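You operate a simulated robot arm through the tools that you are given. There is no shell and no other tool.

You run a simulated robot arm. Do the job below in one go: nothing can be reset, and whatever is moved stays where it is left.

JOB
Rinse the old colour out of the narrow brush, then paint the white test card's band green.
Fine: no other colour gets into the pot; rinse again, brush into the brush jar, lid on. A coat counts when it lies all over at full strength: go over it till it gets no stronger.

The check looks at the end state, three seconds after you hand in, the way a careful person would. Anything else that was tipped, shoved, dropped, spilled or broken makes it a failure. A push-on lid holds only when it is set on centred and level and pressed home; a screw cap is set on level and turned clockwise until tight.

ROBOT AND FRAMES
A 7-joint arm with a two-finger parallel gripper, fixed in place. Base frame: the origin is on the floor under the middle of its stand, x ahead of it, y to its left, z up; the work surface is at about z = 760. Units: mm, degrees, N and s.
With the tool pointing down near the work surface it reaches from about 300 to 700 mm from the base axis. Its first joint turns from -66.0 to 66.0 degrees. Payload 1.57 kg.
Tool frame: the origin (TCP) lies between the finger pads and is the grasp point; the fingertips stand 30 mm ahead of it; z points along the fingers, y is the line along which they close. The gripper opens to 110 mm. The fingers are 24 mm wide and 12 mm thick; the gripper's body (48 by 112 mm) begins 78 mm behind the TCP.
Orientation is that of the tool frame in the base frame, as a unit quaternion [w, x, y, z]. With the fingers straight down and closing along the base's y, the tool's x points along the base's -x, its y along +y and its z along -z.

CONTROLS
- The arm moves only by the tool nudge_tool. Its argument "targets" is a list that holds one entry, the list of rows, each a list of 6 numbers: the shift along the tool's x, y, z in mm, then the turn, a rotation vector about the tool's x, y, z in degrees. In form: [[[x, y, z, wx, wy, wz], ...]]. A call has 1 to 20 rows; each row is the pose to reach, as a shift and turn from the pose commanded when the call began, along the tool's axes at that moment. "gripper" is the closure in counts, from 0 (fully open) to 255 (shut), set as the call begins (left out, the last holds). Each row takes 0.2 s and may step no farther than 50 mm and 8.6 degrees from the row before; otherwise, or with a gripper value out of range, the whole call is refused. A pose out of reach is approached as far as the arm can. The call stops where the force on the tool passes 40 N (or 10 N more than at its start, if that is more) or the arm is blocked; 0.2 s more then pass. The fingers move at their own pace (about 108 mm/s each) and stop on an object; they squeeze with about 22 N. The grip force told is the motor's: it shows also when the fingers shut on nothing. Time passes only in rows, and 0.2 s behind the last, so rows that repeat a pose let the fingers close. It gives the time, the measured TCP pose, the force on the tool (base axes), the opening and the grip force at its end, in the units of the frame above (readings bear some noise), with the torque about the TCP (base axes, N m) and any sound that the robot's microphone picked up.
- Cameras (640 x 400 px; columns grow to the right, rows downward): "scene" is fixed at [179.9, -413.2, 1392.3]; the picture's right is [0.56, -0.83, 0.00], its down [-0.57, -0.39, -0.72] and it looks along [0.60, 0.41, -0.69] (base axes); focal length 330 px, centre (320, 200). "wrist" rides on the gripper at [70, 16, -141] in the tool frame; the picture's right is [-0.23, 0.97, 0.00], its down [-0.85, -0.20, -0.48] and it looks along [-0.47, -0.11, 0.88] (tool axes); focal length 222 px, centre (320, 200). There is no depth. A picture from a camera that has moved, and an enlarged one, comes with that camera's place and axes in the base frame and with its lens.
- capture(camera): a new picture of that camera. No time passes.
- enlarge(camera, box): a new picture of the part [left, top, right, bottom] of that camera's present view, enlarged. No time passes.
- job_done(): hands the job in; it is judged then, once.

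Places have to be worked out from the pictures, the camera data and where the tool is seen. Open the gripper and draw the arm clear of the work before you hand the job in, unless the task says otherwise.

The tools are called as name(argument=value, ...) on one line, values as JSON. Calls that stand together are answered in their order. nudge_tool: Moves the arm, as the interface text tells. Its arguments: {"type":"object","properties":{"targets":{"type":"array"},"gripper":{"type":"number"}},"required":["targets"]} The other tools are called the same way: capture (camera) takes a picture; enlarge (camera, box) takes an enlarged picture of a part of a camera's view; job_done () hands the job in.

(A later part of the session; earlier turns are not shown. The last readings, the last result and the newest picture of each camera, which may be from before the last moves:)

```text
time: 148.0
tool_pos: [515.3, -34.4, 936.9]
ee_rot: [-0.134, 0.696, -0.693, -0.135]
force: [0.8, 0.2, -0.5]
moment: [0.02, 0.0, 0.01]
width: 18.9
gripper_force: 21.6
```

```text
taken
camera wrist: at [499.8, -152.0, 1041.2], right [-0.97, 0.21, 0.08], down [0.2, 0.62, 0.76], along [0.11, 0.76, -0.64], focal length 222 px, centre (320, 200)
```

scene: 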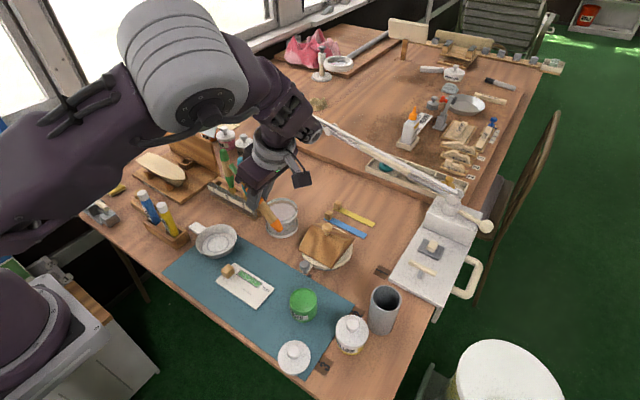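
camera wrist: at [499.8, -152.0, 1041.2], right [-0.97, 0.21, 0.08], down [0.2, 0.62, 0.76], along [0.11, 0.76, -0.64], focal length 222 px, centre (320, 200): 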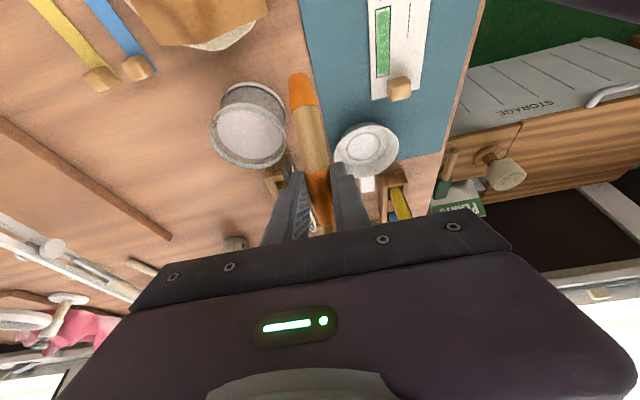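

The tool is tilted −22° as planned. The wrist camera has an unobstructed view of the card from here, so I zoom on the band, and on the brush in the scene view.

enlarge(camera="wrist", box=[360, 0, 430, 100])

enlarge(camera="scene", box=[220, 130, 340, 260])

enlarge(camera="scene", box=[236, 264, 272, 289])

```text
4.00 times, centred on (395, 50) of wrist
camera zoom: at [499.8, -152.0, 1041.2], right [-0.97, 0.21, 0.08], down [0.2, 0.62, 0.76], along [0.11, 0.76, -0.64], focal length 888 px, centre (20, 800)
```

zoom: 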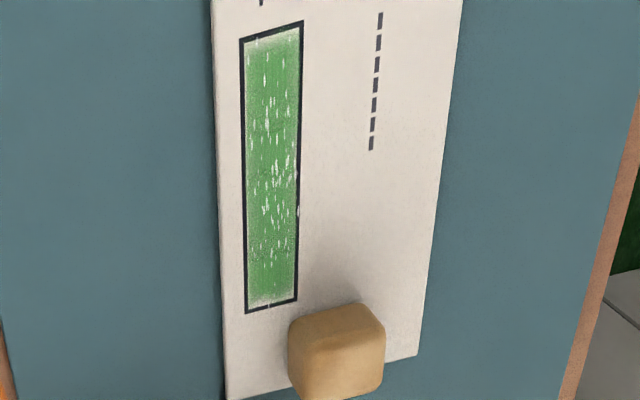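

```text
3.08 times, centred on (280, 195) of scene
camera zoom: at [179.9, -413.3, 1392.3], right [0.56, -0.83, 0.0], down [-0.57, -0.39, -0.72], along [0.6, 0.41, -0.69], focal length 1014 px, centre (443, 215)
```

zoom: 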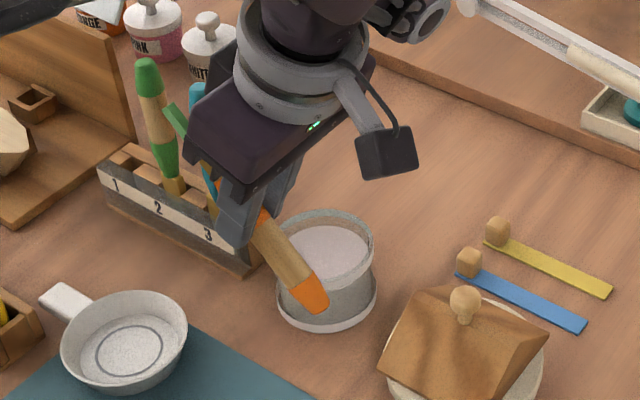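

```text
16.00 times, centred on (254, 276) of scene
camera zoom: at [179.9, -413.3, 1392.3], right [0.56, -0.83, 0.0], down [-0.57, -0.39, -0.72], along [0.6, 0.41, -0.69], focal length 5273 px, centre (1376, -1024)
```

zoom: 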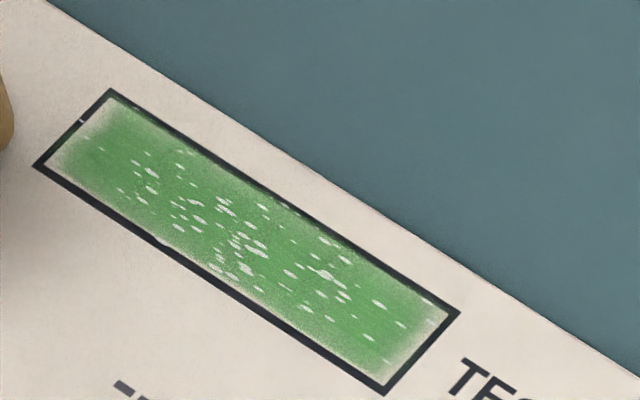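

The handle end is where predicted (≈(515,-79,860)). I lower 85 mm so the handle end is just above the bare table.

nudge_tool(targets=[[[8, -1, 19.7, 0, 0, 0], [15.9, -2, 39.4, 0, 0, 0], [23.9, -3, 59.1, 0, 0, 0], [31.9, -4, 78.8, 0, 0, 0], [31.9, -4, 78.8, 0, 0, 0]]])

enlarge(camera="scene", box=[210, 160, 350, 280])

```text
time: 149.2
tool_pos: [519.1, -36.6, 851.2]
ee_rot: [-0.134, 0.695, -0.693, -0.134]
force: [0.4, 0.5, -0.8]
moment: [-0.03, 0.01, -0.01]
width: 18.8
gripper_force: 22.2
```

```text
3.33 times, centred on (280, 220) of scene
camera zoom: at [179.9, -413.2, 1392.3], right [0.56, -0.83, 0.0], down [-0.57, -0.39, -0.72], along [0.6, 0.41, -0.69], focal length 1098 px, centre (453, 133)
```

zoom: 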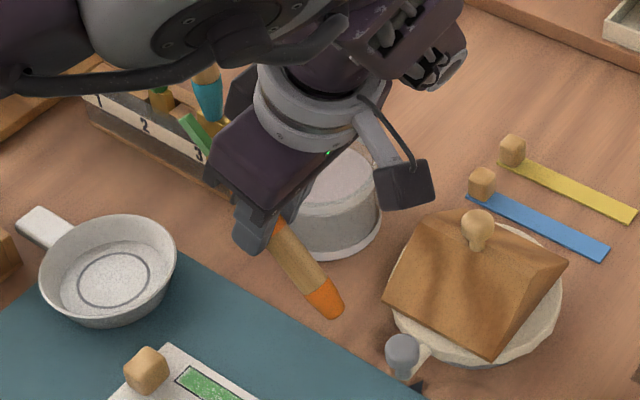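

Handle end is near the table surface, free of everything. Lowering 12 mm and reading the force.

nudge_tool(targets=[[[2.2, 0, 5.6, 0, 0, 0], [4.5, 0, 11.1, 0, 0, 0], [4.5, 0, 11.1, 0, 0, 0]]])

nudge_tool(targets=[[[1.9, 0, 4.6, 0, 0, 0], [3.7, 0, 9.3, 0, 0, 0], [3.7, 0, 9.3, 0, 0, 0]]])

enlarge(camera="scene", box=[210, 160, 350, 280])

```text
time: 150.0
tool_pos: [519.3, -34.7, 839.3]
ee_rot: [-0.135, 0.695, -0.693, -0.134]
force: [-0.7, 7.5, 15.3]
moment: [-0.17, 0.07, -0.04]
width: 18.7
gripper_force: 22.4
```

```text
time: 150.8
tool_pos: [519.4, -34.5, 829.5]
ee_rot: [-0.134, 0.695, -0.693, -0.134]
force: [-0.3, 3.9, 14.0]
moment: [-0.36, 0.04, -0.01]
width: 18.9
gripper_force: 22.2
```

```text
3.33 times, centred on (280, 220) of scene
camera zoom: at [179.7, -413.1, 1392.4], right [0.56, -0.83, 0.0], down [-0.57, -0.39, -0.72], along [0.6, 0.41, -0.69], focal length 1098 px, centre (453, 133)
```

zoom: 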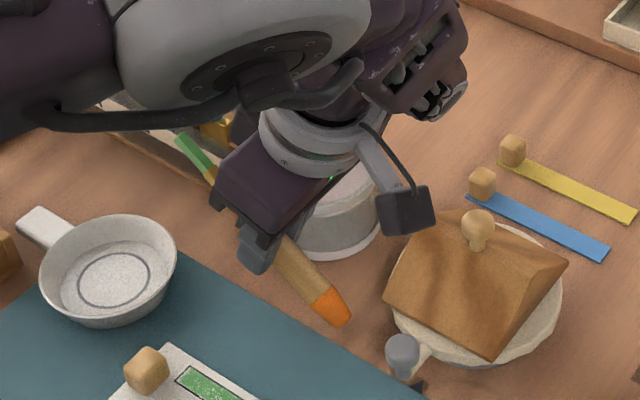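

The brush pivots as intended (14 N). I check the full scene for arm clearance before continuing.

capture(camera="scene")

capture(camera="wrist")

```text
taken
```

scene: 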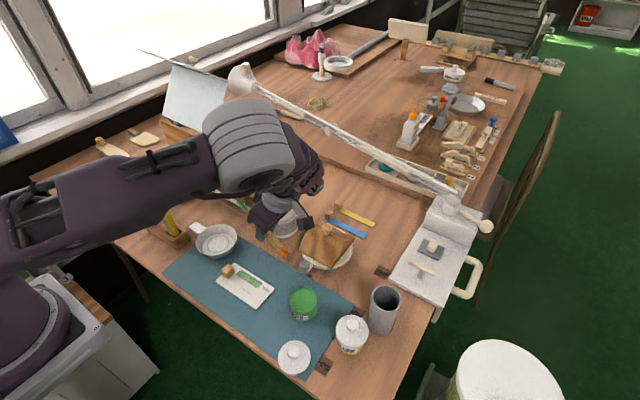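

```text
taken
camera wrist: at [504.4, -152.4, 934.1], right [-0.97, 0.21, 0.08], down [0.2, 0.62, 0.76], along [0.11, 0.76, -0.64], focal length 222 px, centre (320, 200)
```

wrist: 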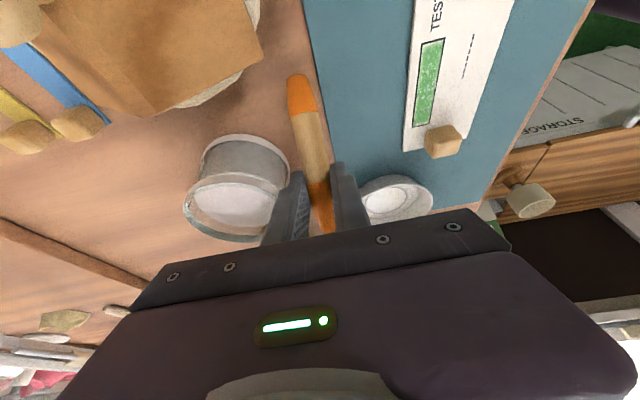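

The forearm is high above everything. Continuing to press the handle end down, 14 mm more.

nudge_tool(targets=[[[1.3, 0, 3.2, 0, 0, 0], [2.6, 0, 6.5, 0, 0, 0], [3.9, 0, 9.7, 0, 0, 0], [5.3, 0, 13, 0, 0, 0], [5.3, 0, 13, 0, 0, 0]]])

enlarge(camera="scene", box=[210, 160, 350, 280])

capture(camera="wrist")

```text
time: 152.0
tool_pos: [518.7, -35.0, 814.3]
ee_rot: [-0.134, 0.695, -0.693, -0.133]
force: [0.5, 4.0, 11.8]
moment: [-0.51, -0.04, 0.02]
width: 18.7
gripper_force: 22.0
```

```text
3.33 times, centred on (280, 220) of scene
camera zoom: at [179.7, -413.1, 1392.3], right [0.56, -0.83, 0.0], down [-0.57, -0.39, -0.72], along [0.6, 0.41, -0.69], focal length 1098 px, centre (453, 133)
```

zoom: 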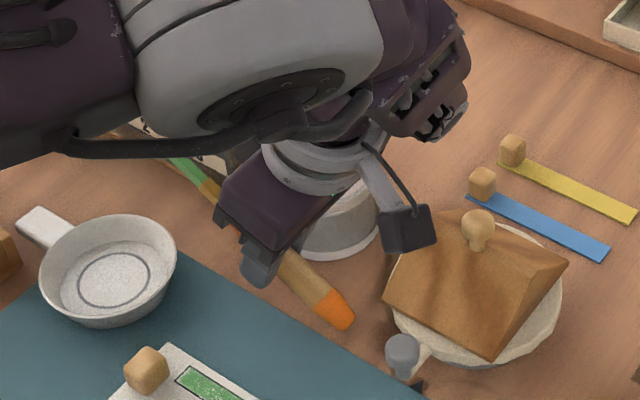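

```text
taken
camera wrist: at [504.1, -152.6, 919.6], right [-0.97, 0.21, 0.08], down [0.2, 0.62, 0.76], along [0.11, 0.76, -0.64], focal length 222 px, centre (320, 200)
```

wrist: 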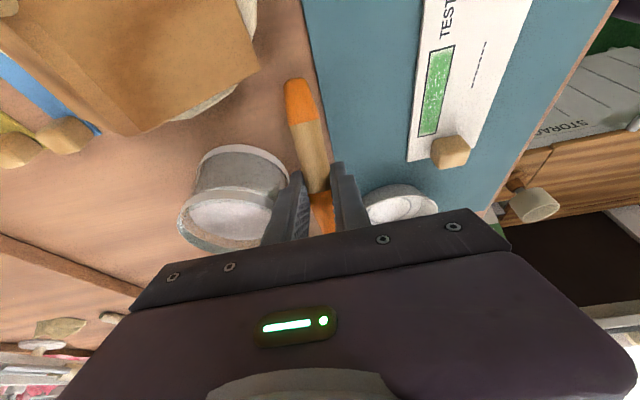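

Turning nicely. Another 11 mm down (finger tips stay ~9 mm above the table).

nudge_tool(targets=[[[1.4, 0, 3.4, 0, 0, 0], [2.8, 0, 6.8, 0, 0, 0], [4.1, 0, 10.2, 0, 0, 0], [4.1, 0, 10.2, 0, 0, 0]]])

nudge_tool(targets=[[[-7.5, 0, -18.5, 0, 0, 0], [-15, 0, -37, 0, 0, 0], [-22.5, 0, -55.6, 0, 0, 0], [-33.8, 0, -83.4, 0, 0, 0], [-45, 0, -111.2, 0, 0, 0], [-45, 0, -111.2, 0, 0, 0]]])

enlarge(camera="scene", box=[210, 130, 350, 260])

capture(camera="scene")

```text
time: 153.0
tool_pos: [518.3, -35.2, 803.3]
ee_rot: [-0.135, 0.695, -0.694, -0.132]
force: [1.5, 3.2, 11.7]
moment: [-0.52, -0.05, 0.04]
width: 18.7
gripper_force: 21.8
```

```text
time: 154.4
tool_pos: [518.8, -33.9, 924.3]
ee_rot: [-0.135, 0.695, -0.693, -0.134]
force: [-0.4, 1.1, -0.8]
moment: [-0.04, 0.0, -0.02]
width: 18.9
gripper_force: 22.3
```

```text
3.08 times, centred on (280, 195) of scene
camera zoom: at [179.9, -413.2, 1392.3], right [0.56, -0.83, 0.0], down [-0.57, -0.39, -0.72], along [0.6, 0.41, -0.69], focal length 1014 px, centre (443, 215)
```

zoom: 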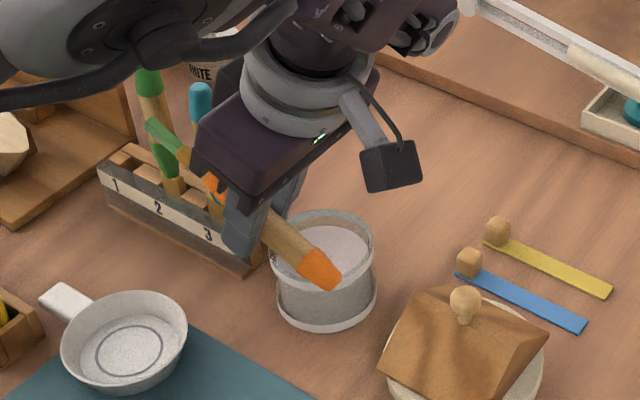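

```text
taken
```

scene: 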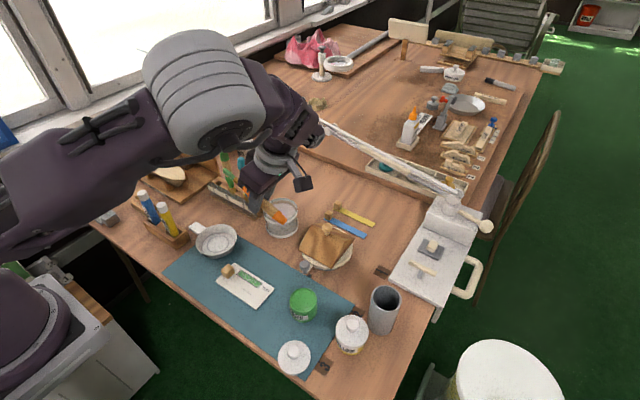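

The brush is now about perpendicular to the fingers (η≈1°) and seated deeper in the pads, so at the working tilt it will point ~65° down. I rotate back to the working tilt at this height.

nudge_tool(targets=[[[0, 0, 0, 0, 8, 0], [0, 0, 0, 0, 16, 0], [0, 0, 0, 0, 24, 0], [0, 0, 0, 0, 32, 0], [0, 0, 0, 0, 40, 0], [0, 0, 0, 0, 48, 0], [0, 0, 0, 0, 56, 0], [0, 0, 0, 0, 64, 0], [0, 0, 0, 0, 72, 0], [0, 0, 0, 0, 80, 0], [0, 0, 0, 0, 88, 0], [0, 0, 0, 0, 88, 0], [0, 0, 0, 0, 88, 0]]])

capture(camera="scene")

enlarge(camera="scene", box=[200, 160, 340, 260])

```text
time: 157.2
tool_pos: [518.1, -34.6, 925.1]
ee_rot: [0.386, 0.592, -0.592, 0.386]
force: [0.2, 0.6, 0.1]
moment: [-0.03, 0.0, -0.04]
width: 18.7
gripper_force: 21.9
```

```text
taken
```

scene: 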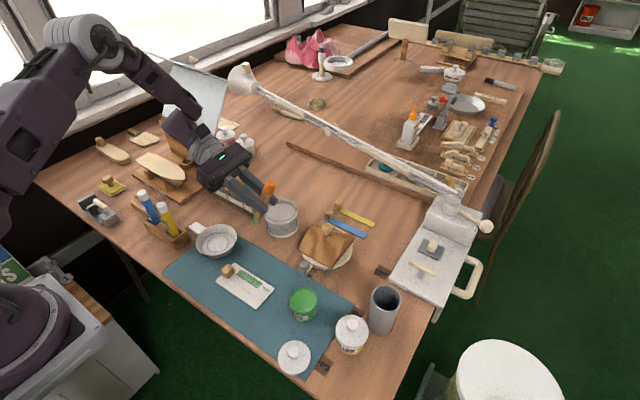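

```text
4.00 times, centred on (270, 210) of scene
camera zoom: at [179.9, -413.2, 1392.3], right [0.56, -0.83, 0.0], down [-0.57, -0.39, -0.72], along [0.6, 0.41, -0.69], focal length 1318 px, centre (520, 160)
```

zoom: 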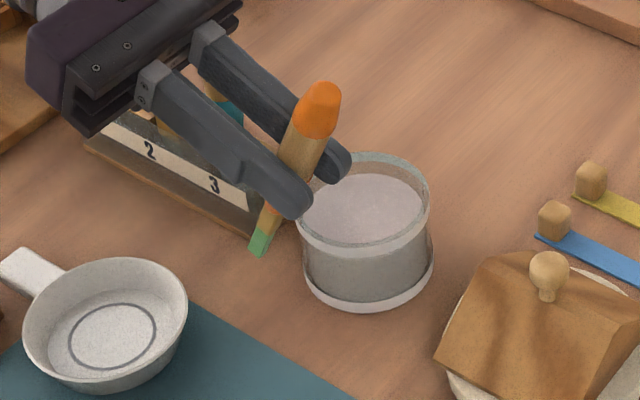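

The brush is now steep: tip offset ≈(+0.7,+31,−90) from the TCP, ~66° down. I travel to hover over the pot for a fresh load.

nudge_tool(targets=[[[15.7, 16.2, 35.3, 0, 0, 0], [31.4, 32.3, 70.6, 0, 0, 0], [47.2, 48.5, 105.9, 0, 0, 0], [62.9, 64.6, 141.2, 0, 0, 0], [78.6, 80.8, 176.5, 0, 0, 0], [78.6, 80.8, 176.5, 0, 0, 0], [78.6, 80.8, 176.5, 0, 0, 0]]])

enlarge(camera="scene", box=[270, 230, 350, 310])

```text
time: 158.8
tool_pos: [438.7, -227.3, 925.4]
ee_rot: [0.385, 0.594, -0.591, 0.387]
force: [0.5, 0.5, -0.2]
moment: [0.03, 0.01, -0.01]
width: 18.6
gripper_force: 22.3
```

```text
5.00 times, centred on (310, 270) of scene
camera zoom: at [179.9, -413.3, 1392.3], right [0.56, -0.83, 0.0], down [-0.57, -0.39, -0.72], along [0.6, 0.41, -0.69], focal length 1648 px, centre (370, -150)
```

zoom: 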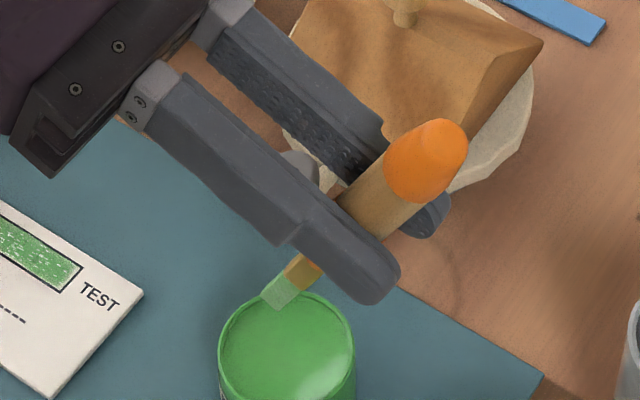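

Tip is over the pot. I lower 22 mm, then step to contact.

nudge_tool(targets=[[[-10, 0, 4.5, 0, 0, 0], [-20.1, 0, 8.9, 0, 0, 0], [-20.1, 0, 8.9, 0, 0, 0]]])

nudge_tool(targets=[[[-1.4, 0, 0.6, 0, 0, 0], [-2.7, 0, 1.2, 0, 0, 0], [-2.7, 0, 1.2, 0, 0, 0]]])

enlarge(camera="scene", box=[280, 250, 340, 310])

```text
time: 159.6
tool_pos: [438.2, -227.4, 902.5]
ee_rot: [0.385, 0.593, -0.592, 0.387]
force: [0.0, -1.2, 0.2]
moment: [-0.02, -0.02, 0.0]
width: 18.6
gripper_force: 22.0
```

```text
time: 160.4
tool_pos: [438.1, -227.5, 901.5]
ee_rot: [0.386, 0.592, -0.592, 0.387]
force: [-0.2, -3.7, 16.8]
moment: [0.18, 0.0, 0.03]
width: 18.5
gripper_force: 21.8
```

```text
6.67 times, centred on (310, 280) of scene
camera zoom: at [179.7, -413.2, 1392.3], right [0.56, -0.83, 0.0], down [-0.57, -0.39, -0.72], along [0.6, 0.41, -0.69], focal length 2197 px, centre (387, -333)
```

zoom: 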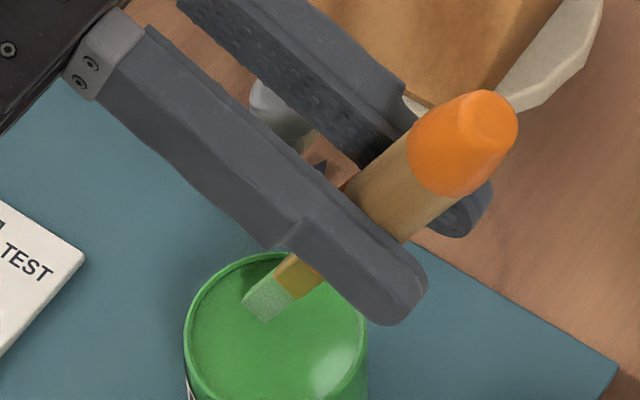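

Firm contact (17 N) without turning. I ease 0.8 mm and stir to load.

nudge_tool(targets=[[[0.7, 0, -0.3, 0, 0, 0], [0.7, 6, -0.3, 0, 0, 0], [-1.3, 6, -4.9, 0, 0, 0], [-1.3, -6, -4.9, 0, 0, 0], [2.7, -6, 4.3, 0, 0, 0], [2.7, 6, 4.3, 0, 0, 0], [-1.3, 6, -4.9, 0, 0, 0], [-1.3, -6, -4.9, 0, 0, 0], [2.7, -6, 4.3, 0, 0, 0], [2.7, 6, 4.3, 0, 0, 0], [0.7, 0, -0.3, 0, 0, 0], [0.7, 0, -0.3, 0, 0, 0]]])

enlarge(camera="scene", box=[280, 250, 340, 310])

```text
time: 163.0
tool_pos: [440.1, -228.0, 899.1]
ee_rot: [0.385, 0.593, -0.592, 0.386]
force: [0.5, -0.2, -0.3]
moment: [-0.01, 0.03, 0.02]
width: 19.0
gripper_force: 22.6
```

```text
6.67 times, centred on (310, 280) of scene
camera zoom: at [179.9, -413.2, 1392.3], right [0.56, -0.83, 0.0], down [-0.57, -0.39, -0.72], along [0.6, 0.41, -0.69], focal length 2197 px, centre (387, -333)
```

zoom: 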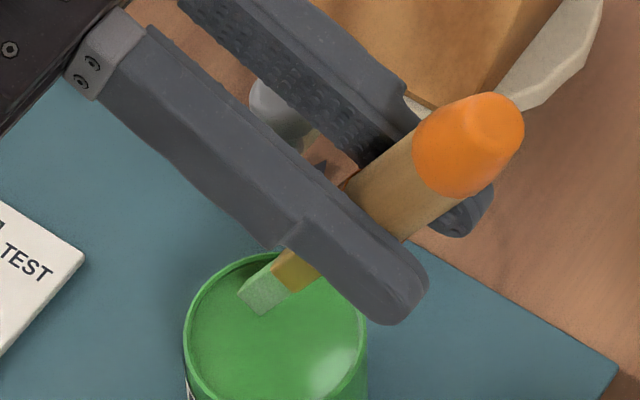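

Loaded. I lift and travel to the +y end of the band again, centre lane.

nudge_tool(targets=[[[11.9, 0, -5.3, 0, 0, 0], [23.8, 0, -10.6, 0, 0, 0], [10.5, 1.7, -40.4, 0, 0, 0], [-2.7, 3.4, -70.2, 0, 0, 0], [-16, 5.1, -99.9, 0, 0, 0], [-29.3, 6.8, -129.7, 0, 0, 0], [-42.5, 8.5, -159.5, 0, 0, 0], [-42.5, 8.5, -159.5, 0, 0, 0], [-42.5, 8.5, -159.5, 0, 0, 0]]])

enlarge(camera="scene", box=[205, 235, 285, 295])

```text
time: 165.0
tool_pos: [428.3, -65.7, 925.1]
ee_rot: [0.385, 0.594, -0.592, 0.387]
force: [-0.5, -0.3, 0.2]
moment: [0.03, -0.03, -0.01]
width: 18.8
gripper_force: 21.8
```

```text
6.67 times, centred on (245, 265) of scene
camera zoom: at [179.9, -413.2, 1392.3], right [0.56, -0.83, 0.0], down [-0.57, -0.39, -0.72], along [0.6, 0.41, -0.69], focal length 2197 px, centre (820, -233)
```

zoom: 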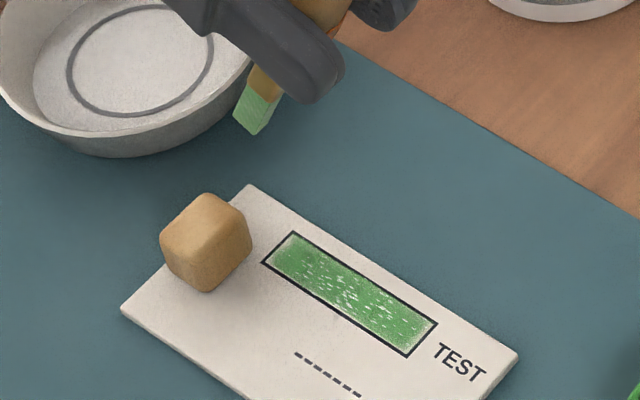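

Tip ≈(429.5,-26,832). I lower 60 mm with a 3 mm shift toward −y.

nudge_tool(targets=[[[-17.9, 0, 9, 0, 0, 0], [-35.7, 0, 18.1, 0, 0, 0], [-48, 0, 24.5, 0, 0, 0], [-53.6, 0, 27.1, 0, 0, 0], [-53.6, 0, 27.1, 0, 0, 0]]])

enlarge(camera="scene", box=[228, 258, 268, 286])

```text
time: 166.2
tool_pos: [430.2, -67.5, 864.5]
ee_rot: [0.384, 0.594, -0.592, 0.385]
force: [0.1, 1.0, -0.6]
moment: [0.01, 0.0, -0.03]
width: 18.8
gripper_force: 22.6
```

```text
14.29 times, centred on (248, 272) of scene
camera zoom: at [179.9, -413.2, 1392.3], right [0.56, -0.83, 0.0], down [-0.57, -0.39, -0.72], along [0.6, 0.41, -0.69], focal length 4708 px, centre (1349, -829)
```

zoom: 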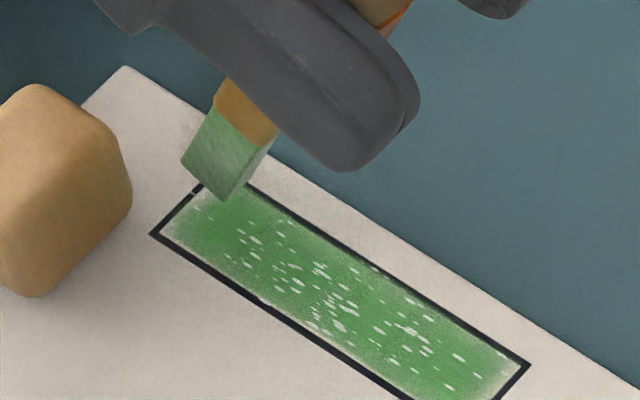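

Good view: the bristle end sits over the band's +y end, a few mm up. Lowering to contact.

nudge_tool(targets=[[[-1.8, 0, 0.8, 0, 0, 0], [-1.8, 0, 0.8, 0, 0, 0]]])

nudge_tool(targets=[[[-0.9, 0, 0.4, 0, 0, 0], [-0.9, 0, 0.4, 0, 0, 0]]])

enlarge(camera="scene", box=[228, 258, 268, 286])

```text
time: 166.8
tool_pos: [429.2, -68.1, 862.1]
ee_rot: [0.385, 0.594, -0.592, 0.386]
force: [0.5, 0.8, 0.4]
moment: [-0.02, 0.01, 0.02]
width: 18.8
gripper_force: 21.7
```

```text
time: 167.4
tool_pos: [431.0, -68.7, 862.1]
ee_rot: [0.385, 0.594, -0.592, 0.387]
force: [0.1, 0.5, 0.0]
moment: [-0.04, -0.02, -0.04]
width: 18.7
gripper_force: 22.1
```

```text
14.29 times, centred on (248, 272) of scene
camera zoom: at [179.9, -413.2, 1392.3], right [0.56, -0.83, 0.0], down [-0.57, -0.39, -0.72], along [0.6, 0.41, -0.69], focal length 4708 px, centre (1349, -829)
```

zoom: 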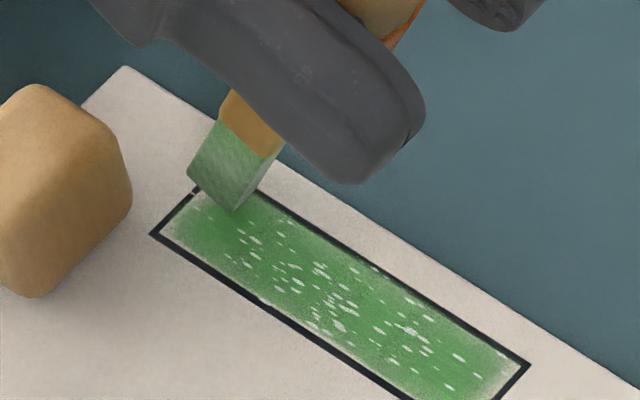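

nudge_tool(targets=[[[-0.9, 0, 0.4, 0, 0, 0], [-0.9, 0, 0.4, 0, 0, 0]]])

nudge_tool(targets=[[[-0.6, 0, 0.25, 0, 0, 0], [-0.6, 0, 0.25, 0, 0, 0]]])

nudge_tool(targets=[[[-0.6, 0, 0.25, 0, 0, 0], [-0.6, 0, 0.25, 0, 0, 0]]])

```text
time: 168.0
tool_pos: [431.2, -67.9, 860.9]
ee_rot: [0.385, 0.594, -0.592, 0.387]
force: [0.7, -0.8, 3.2]
moment: [0.1, -0.04, 0.01]
width: 18.9
gripper_force: 21.7
```

```text
time: 168.6
tool_pos: [429.9, -68.1, 859.4]
ee_rot: [0.385, 0.593, -0.592, 0.387]
force: [-0.1, -0.5, 6.3]
moment: [0.19, -0.01, 0.0]
width: 18.7
gripper_force: 22.7
```

```text
time: 169.2
tool_pos: [429.9, -68.5, 860.3]
ee_rot: [-0.386, -0.592, 0.592, -0.386]
force: [0.4, -0.9, 12.5]
moment: [0.44, -0.02, -0.03]
width: 18.8
gripper_force: 21.8
```

12 N with the brush holding steady. Now zigzag across the band, creeping toward −y.

nudge_tool(targets=[[[0, 5, 0, 0, 0, 0], [0, -4, 0, 0, 0, 0], [1.2, -4, 2.7, 0, 0, 0], [1.2, 5, 2.7, 0, 0, 0], [2.4, 5, 5.5, 0, 0, 0], [2.4, -4, 5.5, 0, 0, 0], [3.7, -4, 8.2, 0, 0, 0], [3.7, 5, 8.2, 0, 0, 0], [4.9, 5, 11, 0, 0, 0], [4.9, -4, 11, 0, 0, 0], [6.1, -4, 13.7, 0, 0, 0], [6.1, 5, 13.7, 0, 0, 0], [7.3, 5, 16.4, 0, 0, 0], [7.3, -4, 16.4, 0, 0, 0], [7.3, 0, 16.4, 0, 0, 0]]])

enlarge(camera="scene", box=[232, 260, 272, 288])

```text
time: 172.4
tool_pos: [431.5, -86.0, 861.3]
ee_rot: [0.385, 0.594, -0.592, 0.387]
force: [-0.5, -0.1, -0.5]
moment: [-0.03, -0.01, -0.01]
width: 18.8
gripper_force: 22.1
```

```text
14.29 times, centred on (252, 274) of scene
camera zoom: at [179.9, -413.2, 1392.3], right [0.56, -0.83, 0.0], down [-0.57, -0.39, -0.72], along [0.6, 0.41, -0.69], focal length 4708 px, centre (1291, -857)
```

zoom: 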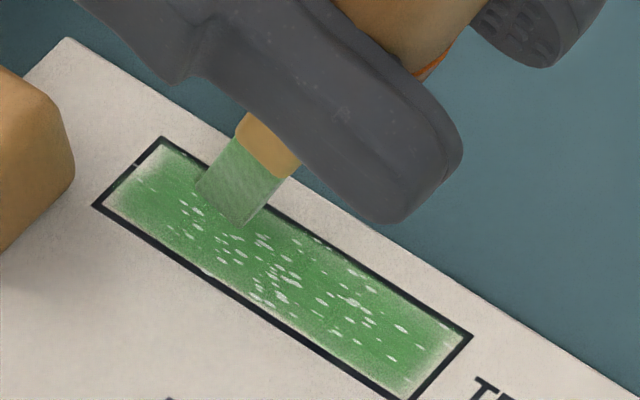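

No contact at the end of that pass; the +y end margin and edges are still pale. I'll re-establish contact, then trace along the band's borders.

nudge_tool(targets=[[[-0.7, 0, 0.3, 0, 0, 0], [-1.3, 0, 0.6, 0, 0, 0], [-1.3, 0, 0.6, 0, 0, 0]]])

nudge_tool(targets=[[[-0.5, 0, 0.2, 0, 0, 0], [-0.5, 0, 0.2, 0, 0, 0]]])

nudge_tool(targets=[[[-0.5, 0, 0.2, 0, 0, 0], [-0.5, 0, 0.2, 0, 0, 0]]])

```text
time: 173.2
tool_pos: [429.7, -86.6, 859.3]
ee_rot: [0.385, 0.593, -0.592, 0.386]
force: [-0.1, -0.2, 0.4]
moment: [0.06, 0.0, 0.04]
width: 19.0
gripper_force: 21.7
```

```text
time: 173.8
tool_pos: [429.2, -85.9, 858.4]
ee_rot: [0.386, 0.592, -0.592, 0.386]
force: [0.4, 0.2, 10.6]
moment: [0.29, -0.05, -0.05]
width: 18.7
gripper_force: 22.1
```

```text
time: 174.4
tool_pos: [430.1, -86.5, 858.8]
ee_rot: [0.385, 0.593, -0.592, 0.387]
force: [0.8, -2.2, 11.7]
moment: [0.33, -0.03, -0.01]
width: 18.9
gripper_force: 22.2
```

11 N contact. I slide sideways to the lower border, then pull along it to the −y end with a slight downward feed, and sweep across that end.

nudge_tool(targets=[[[0, 4, 0, 0, 0, 0], [0, 7, 0, 0, 0, 0], [1.5, 7, 3.7, 0, 0, 0], [3.1, 7, 7.4, 0, 0, 0], [4.6, 7, 11.1, 0, 0, 0], [6.1, 7, 14.8, 0, 0, 0], [7.7, 7, 18.5, 0, 0, 0], [9.2, 7, 22.2, 0, 0, 0], [10.7, 7, 25.9, 0, 0, 0], [12.3, 7, 29.6, 0, 0, 0], [13.8, 7, 33.3, 0, 0, 0], [15.3, 7, 37, 0, 0, 0], [15.3, 0, 37, 0, 0, 0], [15.3, -7, 37, 0, 0, 0], [15.3, -7, 37, 0, 0, 0]]])

enlarge(camera="scene", box=[236, 264, 276, 292])

```text
time: 177.6
tool_pos: [437.3, -126.6, 857.4]
ee_rot: [0.384, 0.594, -0.592, 0.387]
force: [-0.2, 0.0, 1.0]
moment: [0.06, 0.02, 0.02]
width: 19.0
gripper_force: 22.1
```

```text
14.29 times, centred on (256, 278) of scene
camera zoom: at [179.9, -413.2, 1392.3], right [0.56, -0.83, 0.0], down [-0.57, -0.39, -0.72], along [0.6, 0.41, -0.69], focal length 4708 px, centre (1234, -914)
```

zoom: 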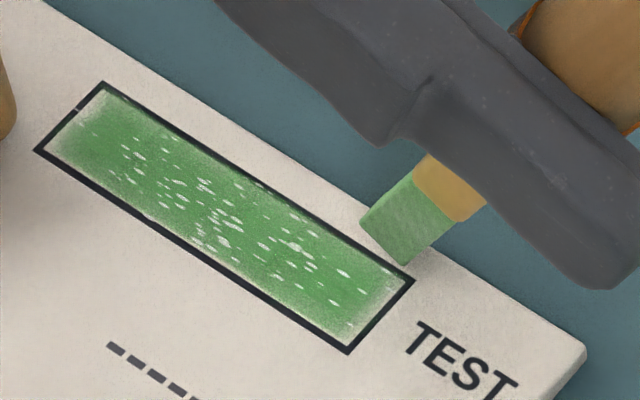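

The lower border now looks filled on the −y half. I zoom at the same framing as before to compare.

enlarge(camera="scene", box=[236, 264, 272, 289])

```text
16.00 times, centred on (254, 276) of scene
camera zoom: at [179.9, -413.2, 1392.3], right [0.56, -0.83, 0.0], down [-0.57, -0.39, -0.72], along [0.6, 0.41, -0.69], focal length 5273 px, centre (1376, -1024)
```

zoom: 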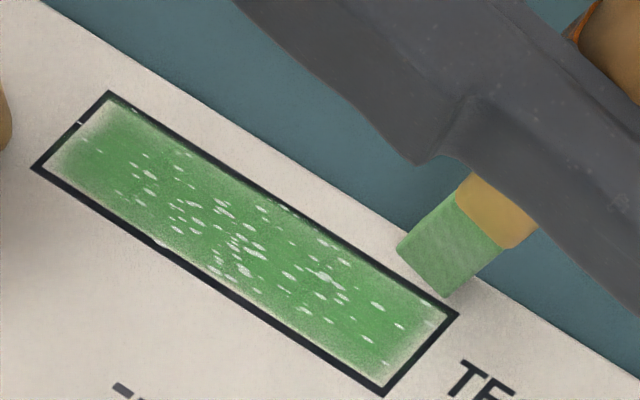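

I zoom far in on the flecks to see whether they're bare card or highlights.

enlarge(camera="scene", box=[246, 272, 262, 284])

enlarge(camera="scene", box=[236, 266, 252, 278])

```text
16.00 times, centred on (254, 278) of scene
camera zoom: at [179.9, -413.2, 1392.3], right [0.56, -0.83, 0.0], down [-0.57, -0.39, -0.72], along [0.6, 0.41, -0.69], focal length 5273 px, centre (1376, -1048)
```

zoom: 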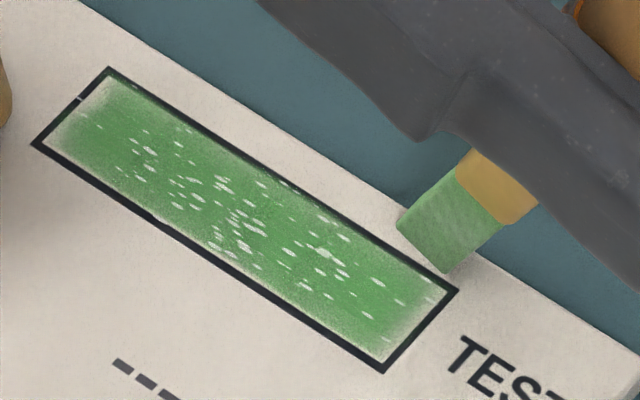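

```text
16.00 times, centred on (244, 272) of scene
camera zoom: at [179.9, -413.2, 1392.3], right [0.56, -0.83, 0.0], down [-0.57, -0.39, -0.72], along [0.6, 0.41, -0.69], focal length 5273 px, centre (1536, -952)
```

zoom: 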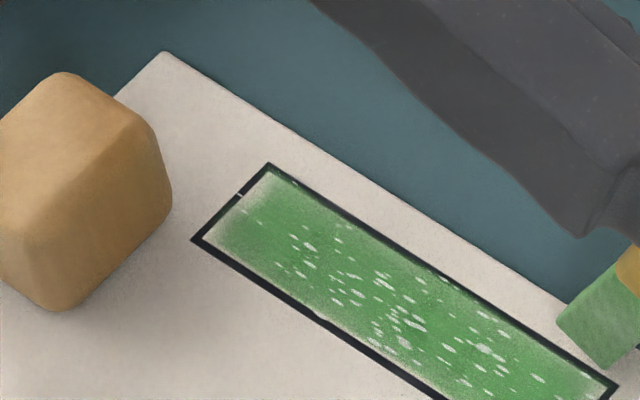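

I now go along the upper border with a light push stroke to the +y end, then check.

nudge_tool(targets=[[[-0.4, 1.5, 0.2, 0, 0, 0], [-2.8, 1.5, -5.3, 0, 0, 0], [-5.3, 1.5, -10.8, 0, 0, 0], [-7.7, 1.5, -16.3, 0, 0, 0], [-10.2, 1.5, -21.7, 0, 0, 0], [-12.6, 1.5, -27.2, 0, 0, 0], [-15, 1.5, -32.7, 0, 0, 0], [-17.5, 1.5, -38.2, 0, 0, 0], [-19.9, 1.5, -43.7, 0, 0, 0], [-22.4, 1.5, -49.2, 0, 0, 0], [-24.8, 1.5, -54.6, 0, 0, 0], [-24.8, 1.5, -54.6, 0, 0, 0]]])

enlarge(camera="scene", box=[236, 264, 272, 289])

```text
time: 180.2
tool_pos: [436.3, -65.6, 856.8]
ee_rot: [0.385, 0.594, -0.592, 0.387]
force: [0.7, -0.6, 5.7]
moment: [0.11, 0.01, 0.02]
width: 18.8
gripper_force: 22.0
```

```text
16.00 times, centred on (254, 276) of scene
camera zoom: at [179.9, -413.2, 1392.3], right [0.56, -0.83, 0.0], down [-0.57, -0.39, -0.72], along [0.6, 0.41, -0.69], focal length 5273 px, centre (1376, -1024)
```

zoom: 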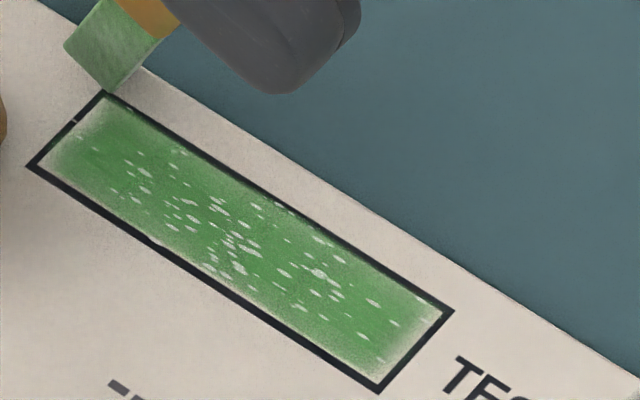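

Upper border is better. Now I sweep across the +y end (staying off the knob), then pull along the lower border to the −y end.

nudge_tool(targets=[[[0.4, 4, 0.9, 0, 0, 0], [0.4, 9, 0.9, 0, 0, 0], [0.4, 4, 0.9, 0, 0, 0], [0.4, 9, 0.9, 0, 0, 0], [2, 13, 4.6, 0, 0, 0], [4.2, 13.5, 10.2, 0, 0, 0], [6.5, 13.5, 15.8, 0, 0, 0], [8.8, 13.5, 21.4, 0, 0, 0], [11.1, 13.5, 27, 0, 0, 0], [13.4, 13.5, 32.6, 0, 0, 0], [15.7, 13.5, 38.2, 0, 0, 0], [18, 13.5, 43.8, 0, 0, 0], [20.3, 13.5, 49.4, 0, 0, 0], [22.6, 13.5, 55, 0, 0, 0], [23.2, 13, 56.8, 0, 0, 0], [23.2, 6, 56.8, 0, 0, 0], [23.2, 0, 56.8, 0, 0, 0], [23.2, 6, 56.8, 0, 0, 0], [23.2, 12, 56.8, 0, 0, 0]]])

enlarge(camera="scene", box=[236, 264, 272, 289])

```text
time: 184.2
tool_pos: [425.4, -126.9, 856.1]
ee_rot: [0.384, 0.594, -0.591, 0.387]
force: [0.7, 0.1, 1.3]
moment: [0.11, -0.06, -0.04]
width: 18.8
gripper_force: 21.8
```

```text
16.00 times, centred on (254, 276) of scene
camera zoom: at [179.9, -413.2, 1392.3], right [0.56, -0.83, 0.0], down [-0.57, -0.39, -0.72], along [0.6, 0.41, -0.69], focal length 5273 px, centre (1376, -1024)
```

zoom: 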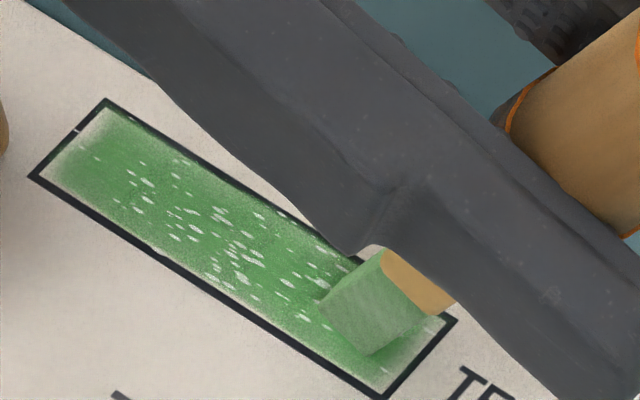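

Gradual improvement, but the load seems spent. I reload: lift, back over the pot.

nudge_tool(targets=[[[20.7, 0, -9.2, 0, 0, 0], [41.4, 0, -18.5, 0, 0, 0], [62.1, 0, -27.7, 0, 0, 0], [76.9, -4, 5.5, 0, 0, 0], [91.7, -8, 38.7, 0, 0, 0], [106.4, -12, 71.9, 0, 0, 0], [106.4, -12, 71.9, 0, 0, 0]]])

enlarge(camera="scene", box=[280, 240, 340, 300])

enlarge(camera="scene", box=[236, 264, 272, 289])

```text
time: 185.8
tool_pos: [437.1, -235.7, 922.1]
ee_rot: [0.386, 0.593, -0.592, 0.386]
force: [0.2, -0.2, -0.1]
moment: [0.01, 0.01, -0.01]
width: 18.9
gripper_force: 21.5
```

```text
6.67 times, centred on (310, 270) of scene
camera zoom: at [179.9, -413.3, 1392.3], right [0.56, -0.83, 0.0], down [-0.57, -0.39, -0.72], along [0.6, 0.41, -0.69], focal length 2197 px, centre (387, -267)
```

zoom: 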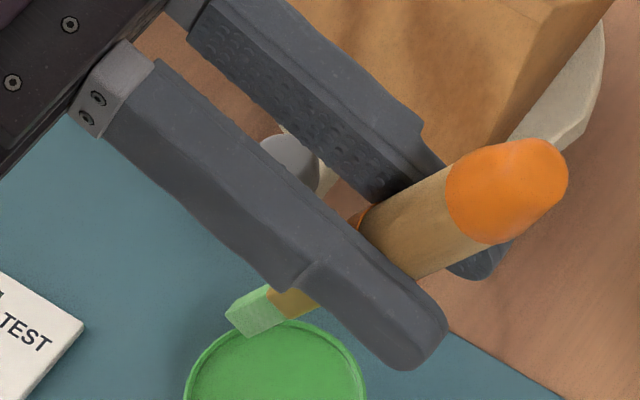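

```text
16.00 times, centred on (254, 276) of scene
camera zoom: at [179.9, -413.3, 1392.3], right [0.56, -0.83, 0.0], down [-0.57, -0.39, -0.72], along [0.6, 0.41, -0.69], focal length 5273 px, centre (1376, -1024)
```

zoom: 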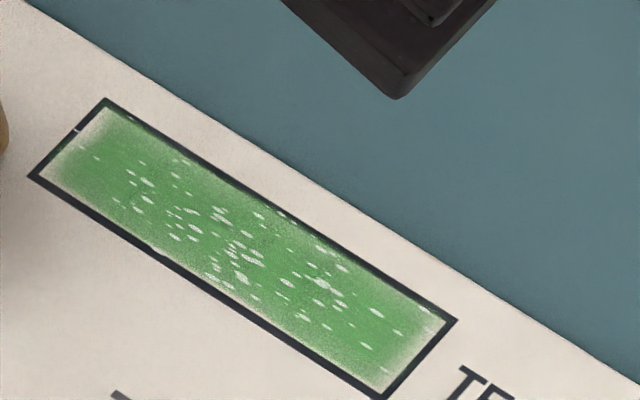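

Ends and borders improving. I dip again: lower 27 mm with an 8 mm shift toward the pot centre, then step to contact.

nudge_tool(targets=[[[-10.7, 0, 9.1, 0, 0, 0], [-21.4, 0, 18.3, 0, 0, 0], [-21.4, 0, 18.3, 0, 0, 0]]])

nudge_tool(targets=[[[-1.3, 0, 0.6, 0, 0, 0], [-1.3, 0, 0.6, 0, 0, 0]]])

nudge_tool(targets=[[[-1.3, 0, 0.6, 0, 0, 0], [-1.3, 0, 0.6, 0, 0, 0]]])

```text
time: 186.6
tool_pos: [435.4, -244.4, 895.6]
ee_rot: [0.385, 0.593, -0.592, 0.386]
force: [0.7, 1.2, -0.4]
moment: [0.01, 0.01, 0.0]
width: 18.7
gripper_force: 22.1
```

```text
time: 187.2
tool_pos: [436.2, -242.7, 894.5]
ee_rot: [0.385, 0.594, -0.592, 0.386]
force: [0.1, -0.2, 0.1]
moment: [-0.01, -0.01, 0.0]
width: 18.8
gripper_force: 22.0
```

```text
time: 187.8
tool_pos: [436.0, -242.3, 893.9]
ee_rot: [0.385, 0.593, -0.592, 0.386]
force: [0.0, -0.8, 0.3]
moment: [-0.01, -0.03, 0.0]
width: 19.0
gripper_force: 22.0
```

nudge_tool(targets=[[[-0.9, 0, 0.4, 0, 0, 0], [-0.9, 0, 0.4, 0, 0, 0]]])

nudge_tool(targets=[[[-0.9, 0, 0.4, 0, 0, 0], [-0.9, 0, 0.4, 0, 0, 0]]])

enlarge(camera="scene", box=[280, 250, 340, 310])

```text
time: 188.4
tool_pos: [435.9, -245.2, 892.9]
ee_rot: [0.385, 0.593, -0.591, 0.388]
force: [1.1, -0.2, 9.7]
moment: [0.46, -0.08, -0.03]
width: 18.4
gripper_force: 22.1
```

```text
time: 189.0
tool_pos: [435.8, -244.5, 891.7]
ee_rot: [0.386, 0.592, -0.592, 0.387]
force: [-0.2, -4.8, 16.1]
moment: [0.32, 0.02, 0.0]
width: 18.6
gripper_force: 21.8
```

```text
6.67 times, centred on (310, 280) of scene
camera zoom: at [179.7, -413.2, 1392.3], right [0.56, -0.83, 0.0], down [-0.57, -0.39, -0.72], along [0.6, 0.41, -0.69], focal length 2197 px, centre (387, -333)
```

zoom: 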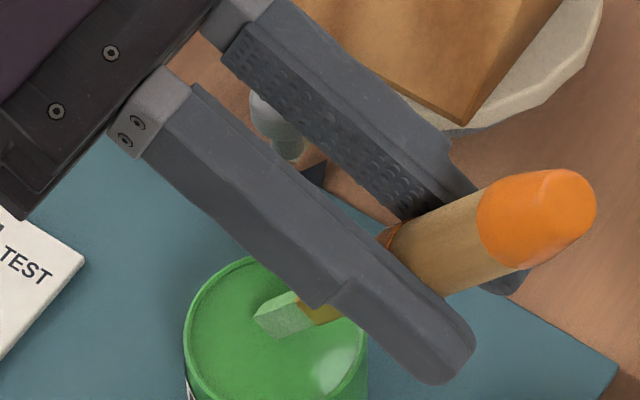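

Contact made. I ease slightly, stir and dwell to load well, then lift.

nudge_tool(targets=[[[0.5, 0, -0.2, 0, 0, 0], [0.5, 4, -0.2, 0, 0, 0], [0.5, -4, -0.2, 0, 0, 0], [0.5, 4, -0.2, 0, 0, 0], [0.5, -4, -0.2, 0, 0, 0], [0.2, 4, 0, 0, 0, 0], [0.2, -4, 0, 0, 0, 0], [0.2, 0, 0, 0, 0, 0], [0.2, 0, 0, 0, 0, 0]]])

nudge_tool(targets=[[[10, 0, -4.5, 0, 0, 0], [20, 0, -9, 0, 0, 0], [30, 0, -13.4, 0, 0, 0], [30, 0, -13.4, 0, 0, 0]]])

enlarge(camera="scene", box=[280, 240, 340, 300])

```text
time: 191.0
tool_pos: [435.5, -245.6, 892.9]
ee_rot: [0.385, 0.594, -0.591, 0.387]
force: [0.4, -0.5, 0.5]
moment: [0.01, 0.03, -0.01]
width: 19.1
gripper_force: 21.9
```

```text
time: 192.0
tool_pos: [436.8, -244.5, 925.5]
ee_rot: [0.385, 0.594, -0.591, 0.387]
force: [0.3, 1.0, -0.4]
moment: [0.03, -0.01, -0.05]
width: 18.9
gripper_force: 21.7
```

```text
6.67 times, centred on (310, 270) of scene
camera zoom: at [179.9, -413.2, 1392.3], right [0.56, -0.83, 0.0], down [-0.57, -0.39, -0.72], along [0.6, 0.41, -0.69], focal length 2197 px, centre (387, -267)
```

zoom: 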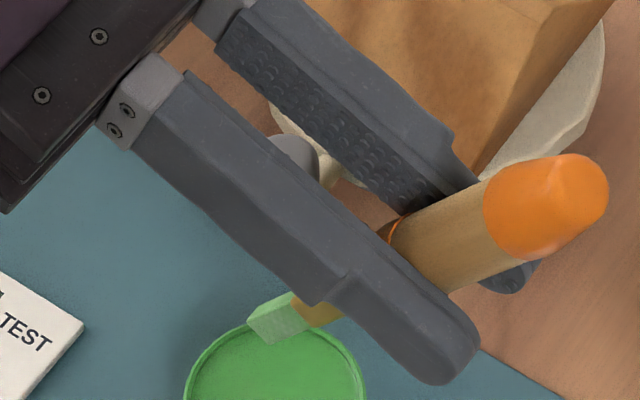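

Fresh load, depression ~56°. Travelling to the +y end and lowering near the card.

nudge_tool(targets=[[[-13.5, 1.2, -30.3, 0, 0, 0], [-27, 2.4, -60.6, 0, 0, 0], [-40.5, 3.6, -91, 0, 0, 0], [-54, 4.8, -121.3, 0, 0, 0], [-67.5, 6, -151.6, 0, 0, 0], [-67.5, 6, -151.6, 0, 0, 0], [-85.8, 6, -143.5, 0, 0, 0], [-104, 6, -135.3, 0, 0, 0], [-121, 6, -127.8, 0, 0, 0], [-121, 6, -127.8, 0, 0, 0]]])

enlarge(camera="scene", box=[228, 258, 268, 286])

```text
time: 194.2
tool_pos: [426.6, -76.7, 865.0]
ee_rot: [0.385, 0.593, -0.592, 0.387]
force: [-0.5, 0.1, -0.9]
moment: [0.03, -0.02, 0.03]
width: 18.9
gripper_force: 22.1
```

```text
14.29 times, centred on (248, 272) of scene
camera zoom: at [179.9, -413.2, 1392.3], right [0.56, -0.83, 0.0], down [-0.57, -0.39, -0.72], along [0.6, 0.41, -0.69], focal length 4708 px, centre (1349, -829)
```

zoom: 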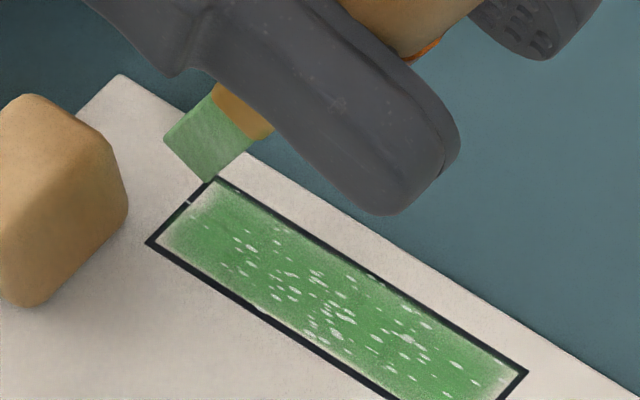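

Lowering onto the +y end of the band.

nudge_tool(targets=[[[-2.3, 0, 1, 0, 0, 0], [-4.6, 0, 2, 0, 0, 0], [-4.6, 0, 2, 0, 0, 0]]])

nudge_tool(targets=[[[-0.9, 0, 0.4, 0, 0, 0], [-0.9, 0, 0.4, 0, 0, 0]]])

nudge_tool(targets=[[[-0.9, 0, 0.4, 0, 0, 0], [-0.9, 0, 0.4, 0, 0, 0]]])

```text
time: 195.0
tool_pos: [428.4, -78.6, 860.9]
ee_rot: [0.385, 0.594, -0.592, 0.387]
force: [1.1, -0.3, -0.5]
moment: [0.0, -0.01, 0.0]
width: 18.8
gripper_force: 22.0
```

```text
time: 195.6
tool_pos: [428.5, -77.7, 859.6]
ee_rot: [0.385, 0.593, -0.592, 0.386]
force: [0.1, -0.2, 1.1]
moment: [-0.02, 0.02, -0.01]
width: 18.9
gripper_force: 22.0
```

```text
time: 196.2
tool_pos: [430.8, -78.1, 858.7]
ee_rot: [0.386, 0.593, -0.592, 0.386]
force: [0.7, 0.2, -0.2]
moment: [0.01, -0.02, 0.0]
width: 18.7
gripper_force: 21.9
```

nudge_tool(targets=[[[-0.9, 0, 0.4, 0, 0, 0], [-0.9, 0, 0.4, 0, 0, 0]]])

nudge_tool(targets=[[[-0.7, 0, 0.3, 0, 0, 0], [-0.7, 0, 0.3, 0, 0, 0]]])

enlarge(camera="scene", box=[228, 258, 268, 286])

```text
time: 196.8
tool_pos: [430.6, -78.5, 856.5]
ee_rot: [0.385, 0.593, -0.593, 0.386]
force: [0.0, 0.1, -0.9]
moment: [0.0, -0.02, 0.0]
width: 19.0
gripper_force: 22.5
```

```text
time: 197.4
tool_pos: [429.9, -78.6, 856.3]
ee_rot: [0.385, 0.593, -0.592, 0.386]
force: [1.0, -0.1, -0.5]
moment: [0.04, -0.02, 0.02]
width: 19.0
gripper_force: 22.2
```

```text
14.29 times, centred on (248, 272) of scene
camera zoom: at [179.9, -413.2, 1392.3], right [0.56, -0.83, 0.0], down [-0.57, -0.39, -0.72], along [0.6, 0.41, -0.69], focal length 4708 px, centre (1349, -829)
```

zoom: 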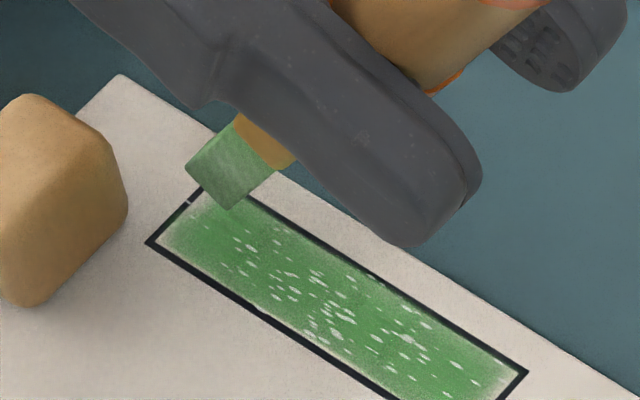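

Still no contact; continuing down in small steps.

nudge_tool(targets=[[[-0.9, 0, 0.4, 0, 0, 0], [-0.9, 0, 0.4, 0, 0, 0]]])

nudge_tool(targets=[[[-0.7, 0, 0.3, 0, 0, 0], [-0.7, 0, 0.3, 0, 0, 0]]])

nudge_tool(targets=[[[-0.7, 0, 0.3, 0, 0, 0], [-0.7, 0, 0.3, 0, 0, 0]]])

```text
time: 198.0
tool_pos: [430.6, -79.1, 855.6]
ee_rot: [0.385, 0.594, -0.592, 0.386]
force: [-0.3, 0.5, -0.4]
moment: [0.03, 0.04, 0.01]
width: 18.6
gripper_force: 22.1
```

```text
time: 198.6
tool_pos: [430.7, -78.1, 854.6]
ee_rot: [0.385, 0.594, -0.592, 0.387]
force: [-0.4, 0.1, -0.2]
moment: [-0.01, 0.0, 0.0]
width: 18.8
gripper_force: 21.5
```

```text
time: 199.2
tool_pos: [429.1, -77.0, 854.0]
ee_rot: [0.386, 0.593, -0.592, 0.386]
force: [0.4, 0.1, -0.5]
moment: [0.01, -0.02, -0.02]
width: 18.7
gripper_force: 21.6
```

nudge_tool(targets=[[[-0.7, 0, 0.3, 0, 0, 0], [-0.7, 0, 0.3, 0, 0, 0]]])

nudge_tool(targets=[[[-0.7, 0, 0.3, 0, 0, 0], [-0.7, 0, 0.3, 0, 0, 0]]])

enlarge(camera="scene", box=[228, 258, 268, 286])

```text
time: 199.8
tool_pos: [429.1, -77.6, 852.7]
ee_rot: [0.385, 0.593, -0.592, 0.386]
force: [-0.2, 0.1, 2.0]
moment: [0.08, -0.05, 0.01]
width: 18.7
gripper_force: 22.3
```

```text
time: 200.4
tool_pos: [429.6, -77.6, 853.9]
ee_rot: [0.385, 0.593, -0.591, 0.387]
force: [0.6, 0.2, 6.1]
moment: [0.25, -0.06, -0.05]
width: 18.4
gripper_force: 22.4
```

```text
14.29 times, centred on (248, 272) of scene
camera zoom: at [179.9, -413.2, 1392.3], right [0.56, -0.83, 0.0], down [-0.57, -0.39, -0.72], along [0.6, 0.41, -0.69], focal length 4708 px, centre (1349, -829)
```

zoom: 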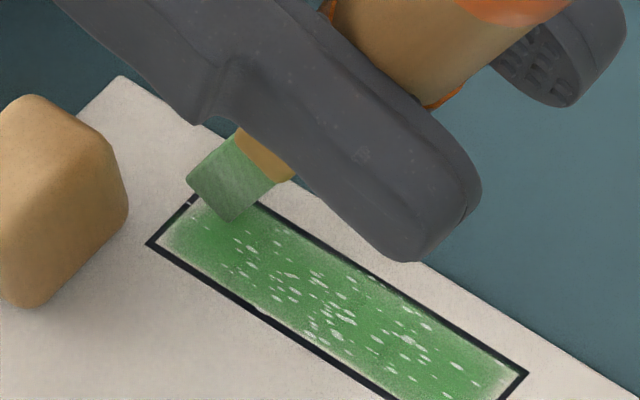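

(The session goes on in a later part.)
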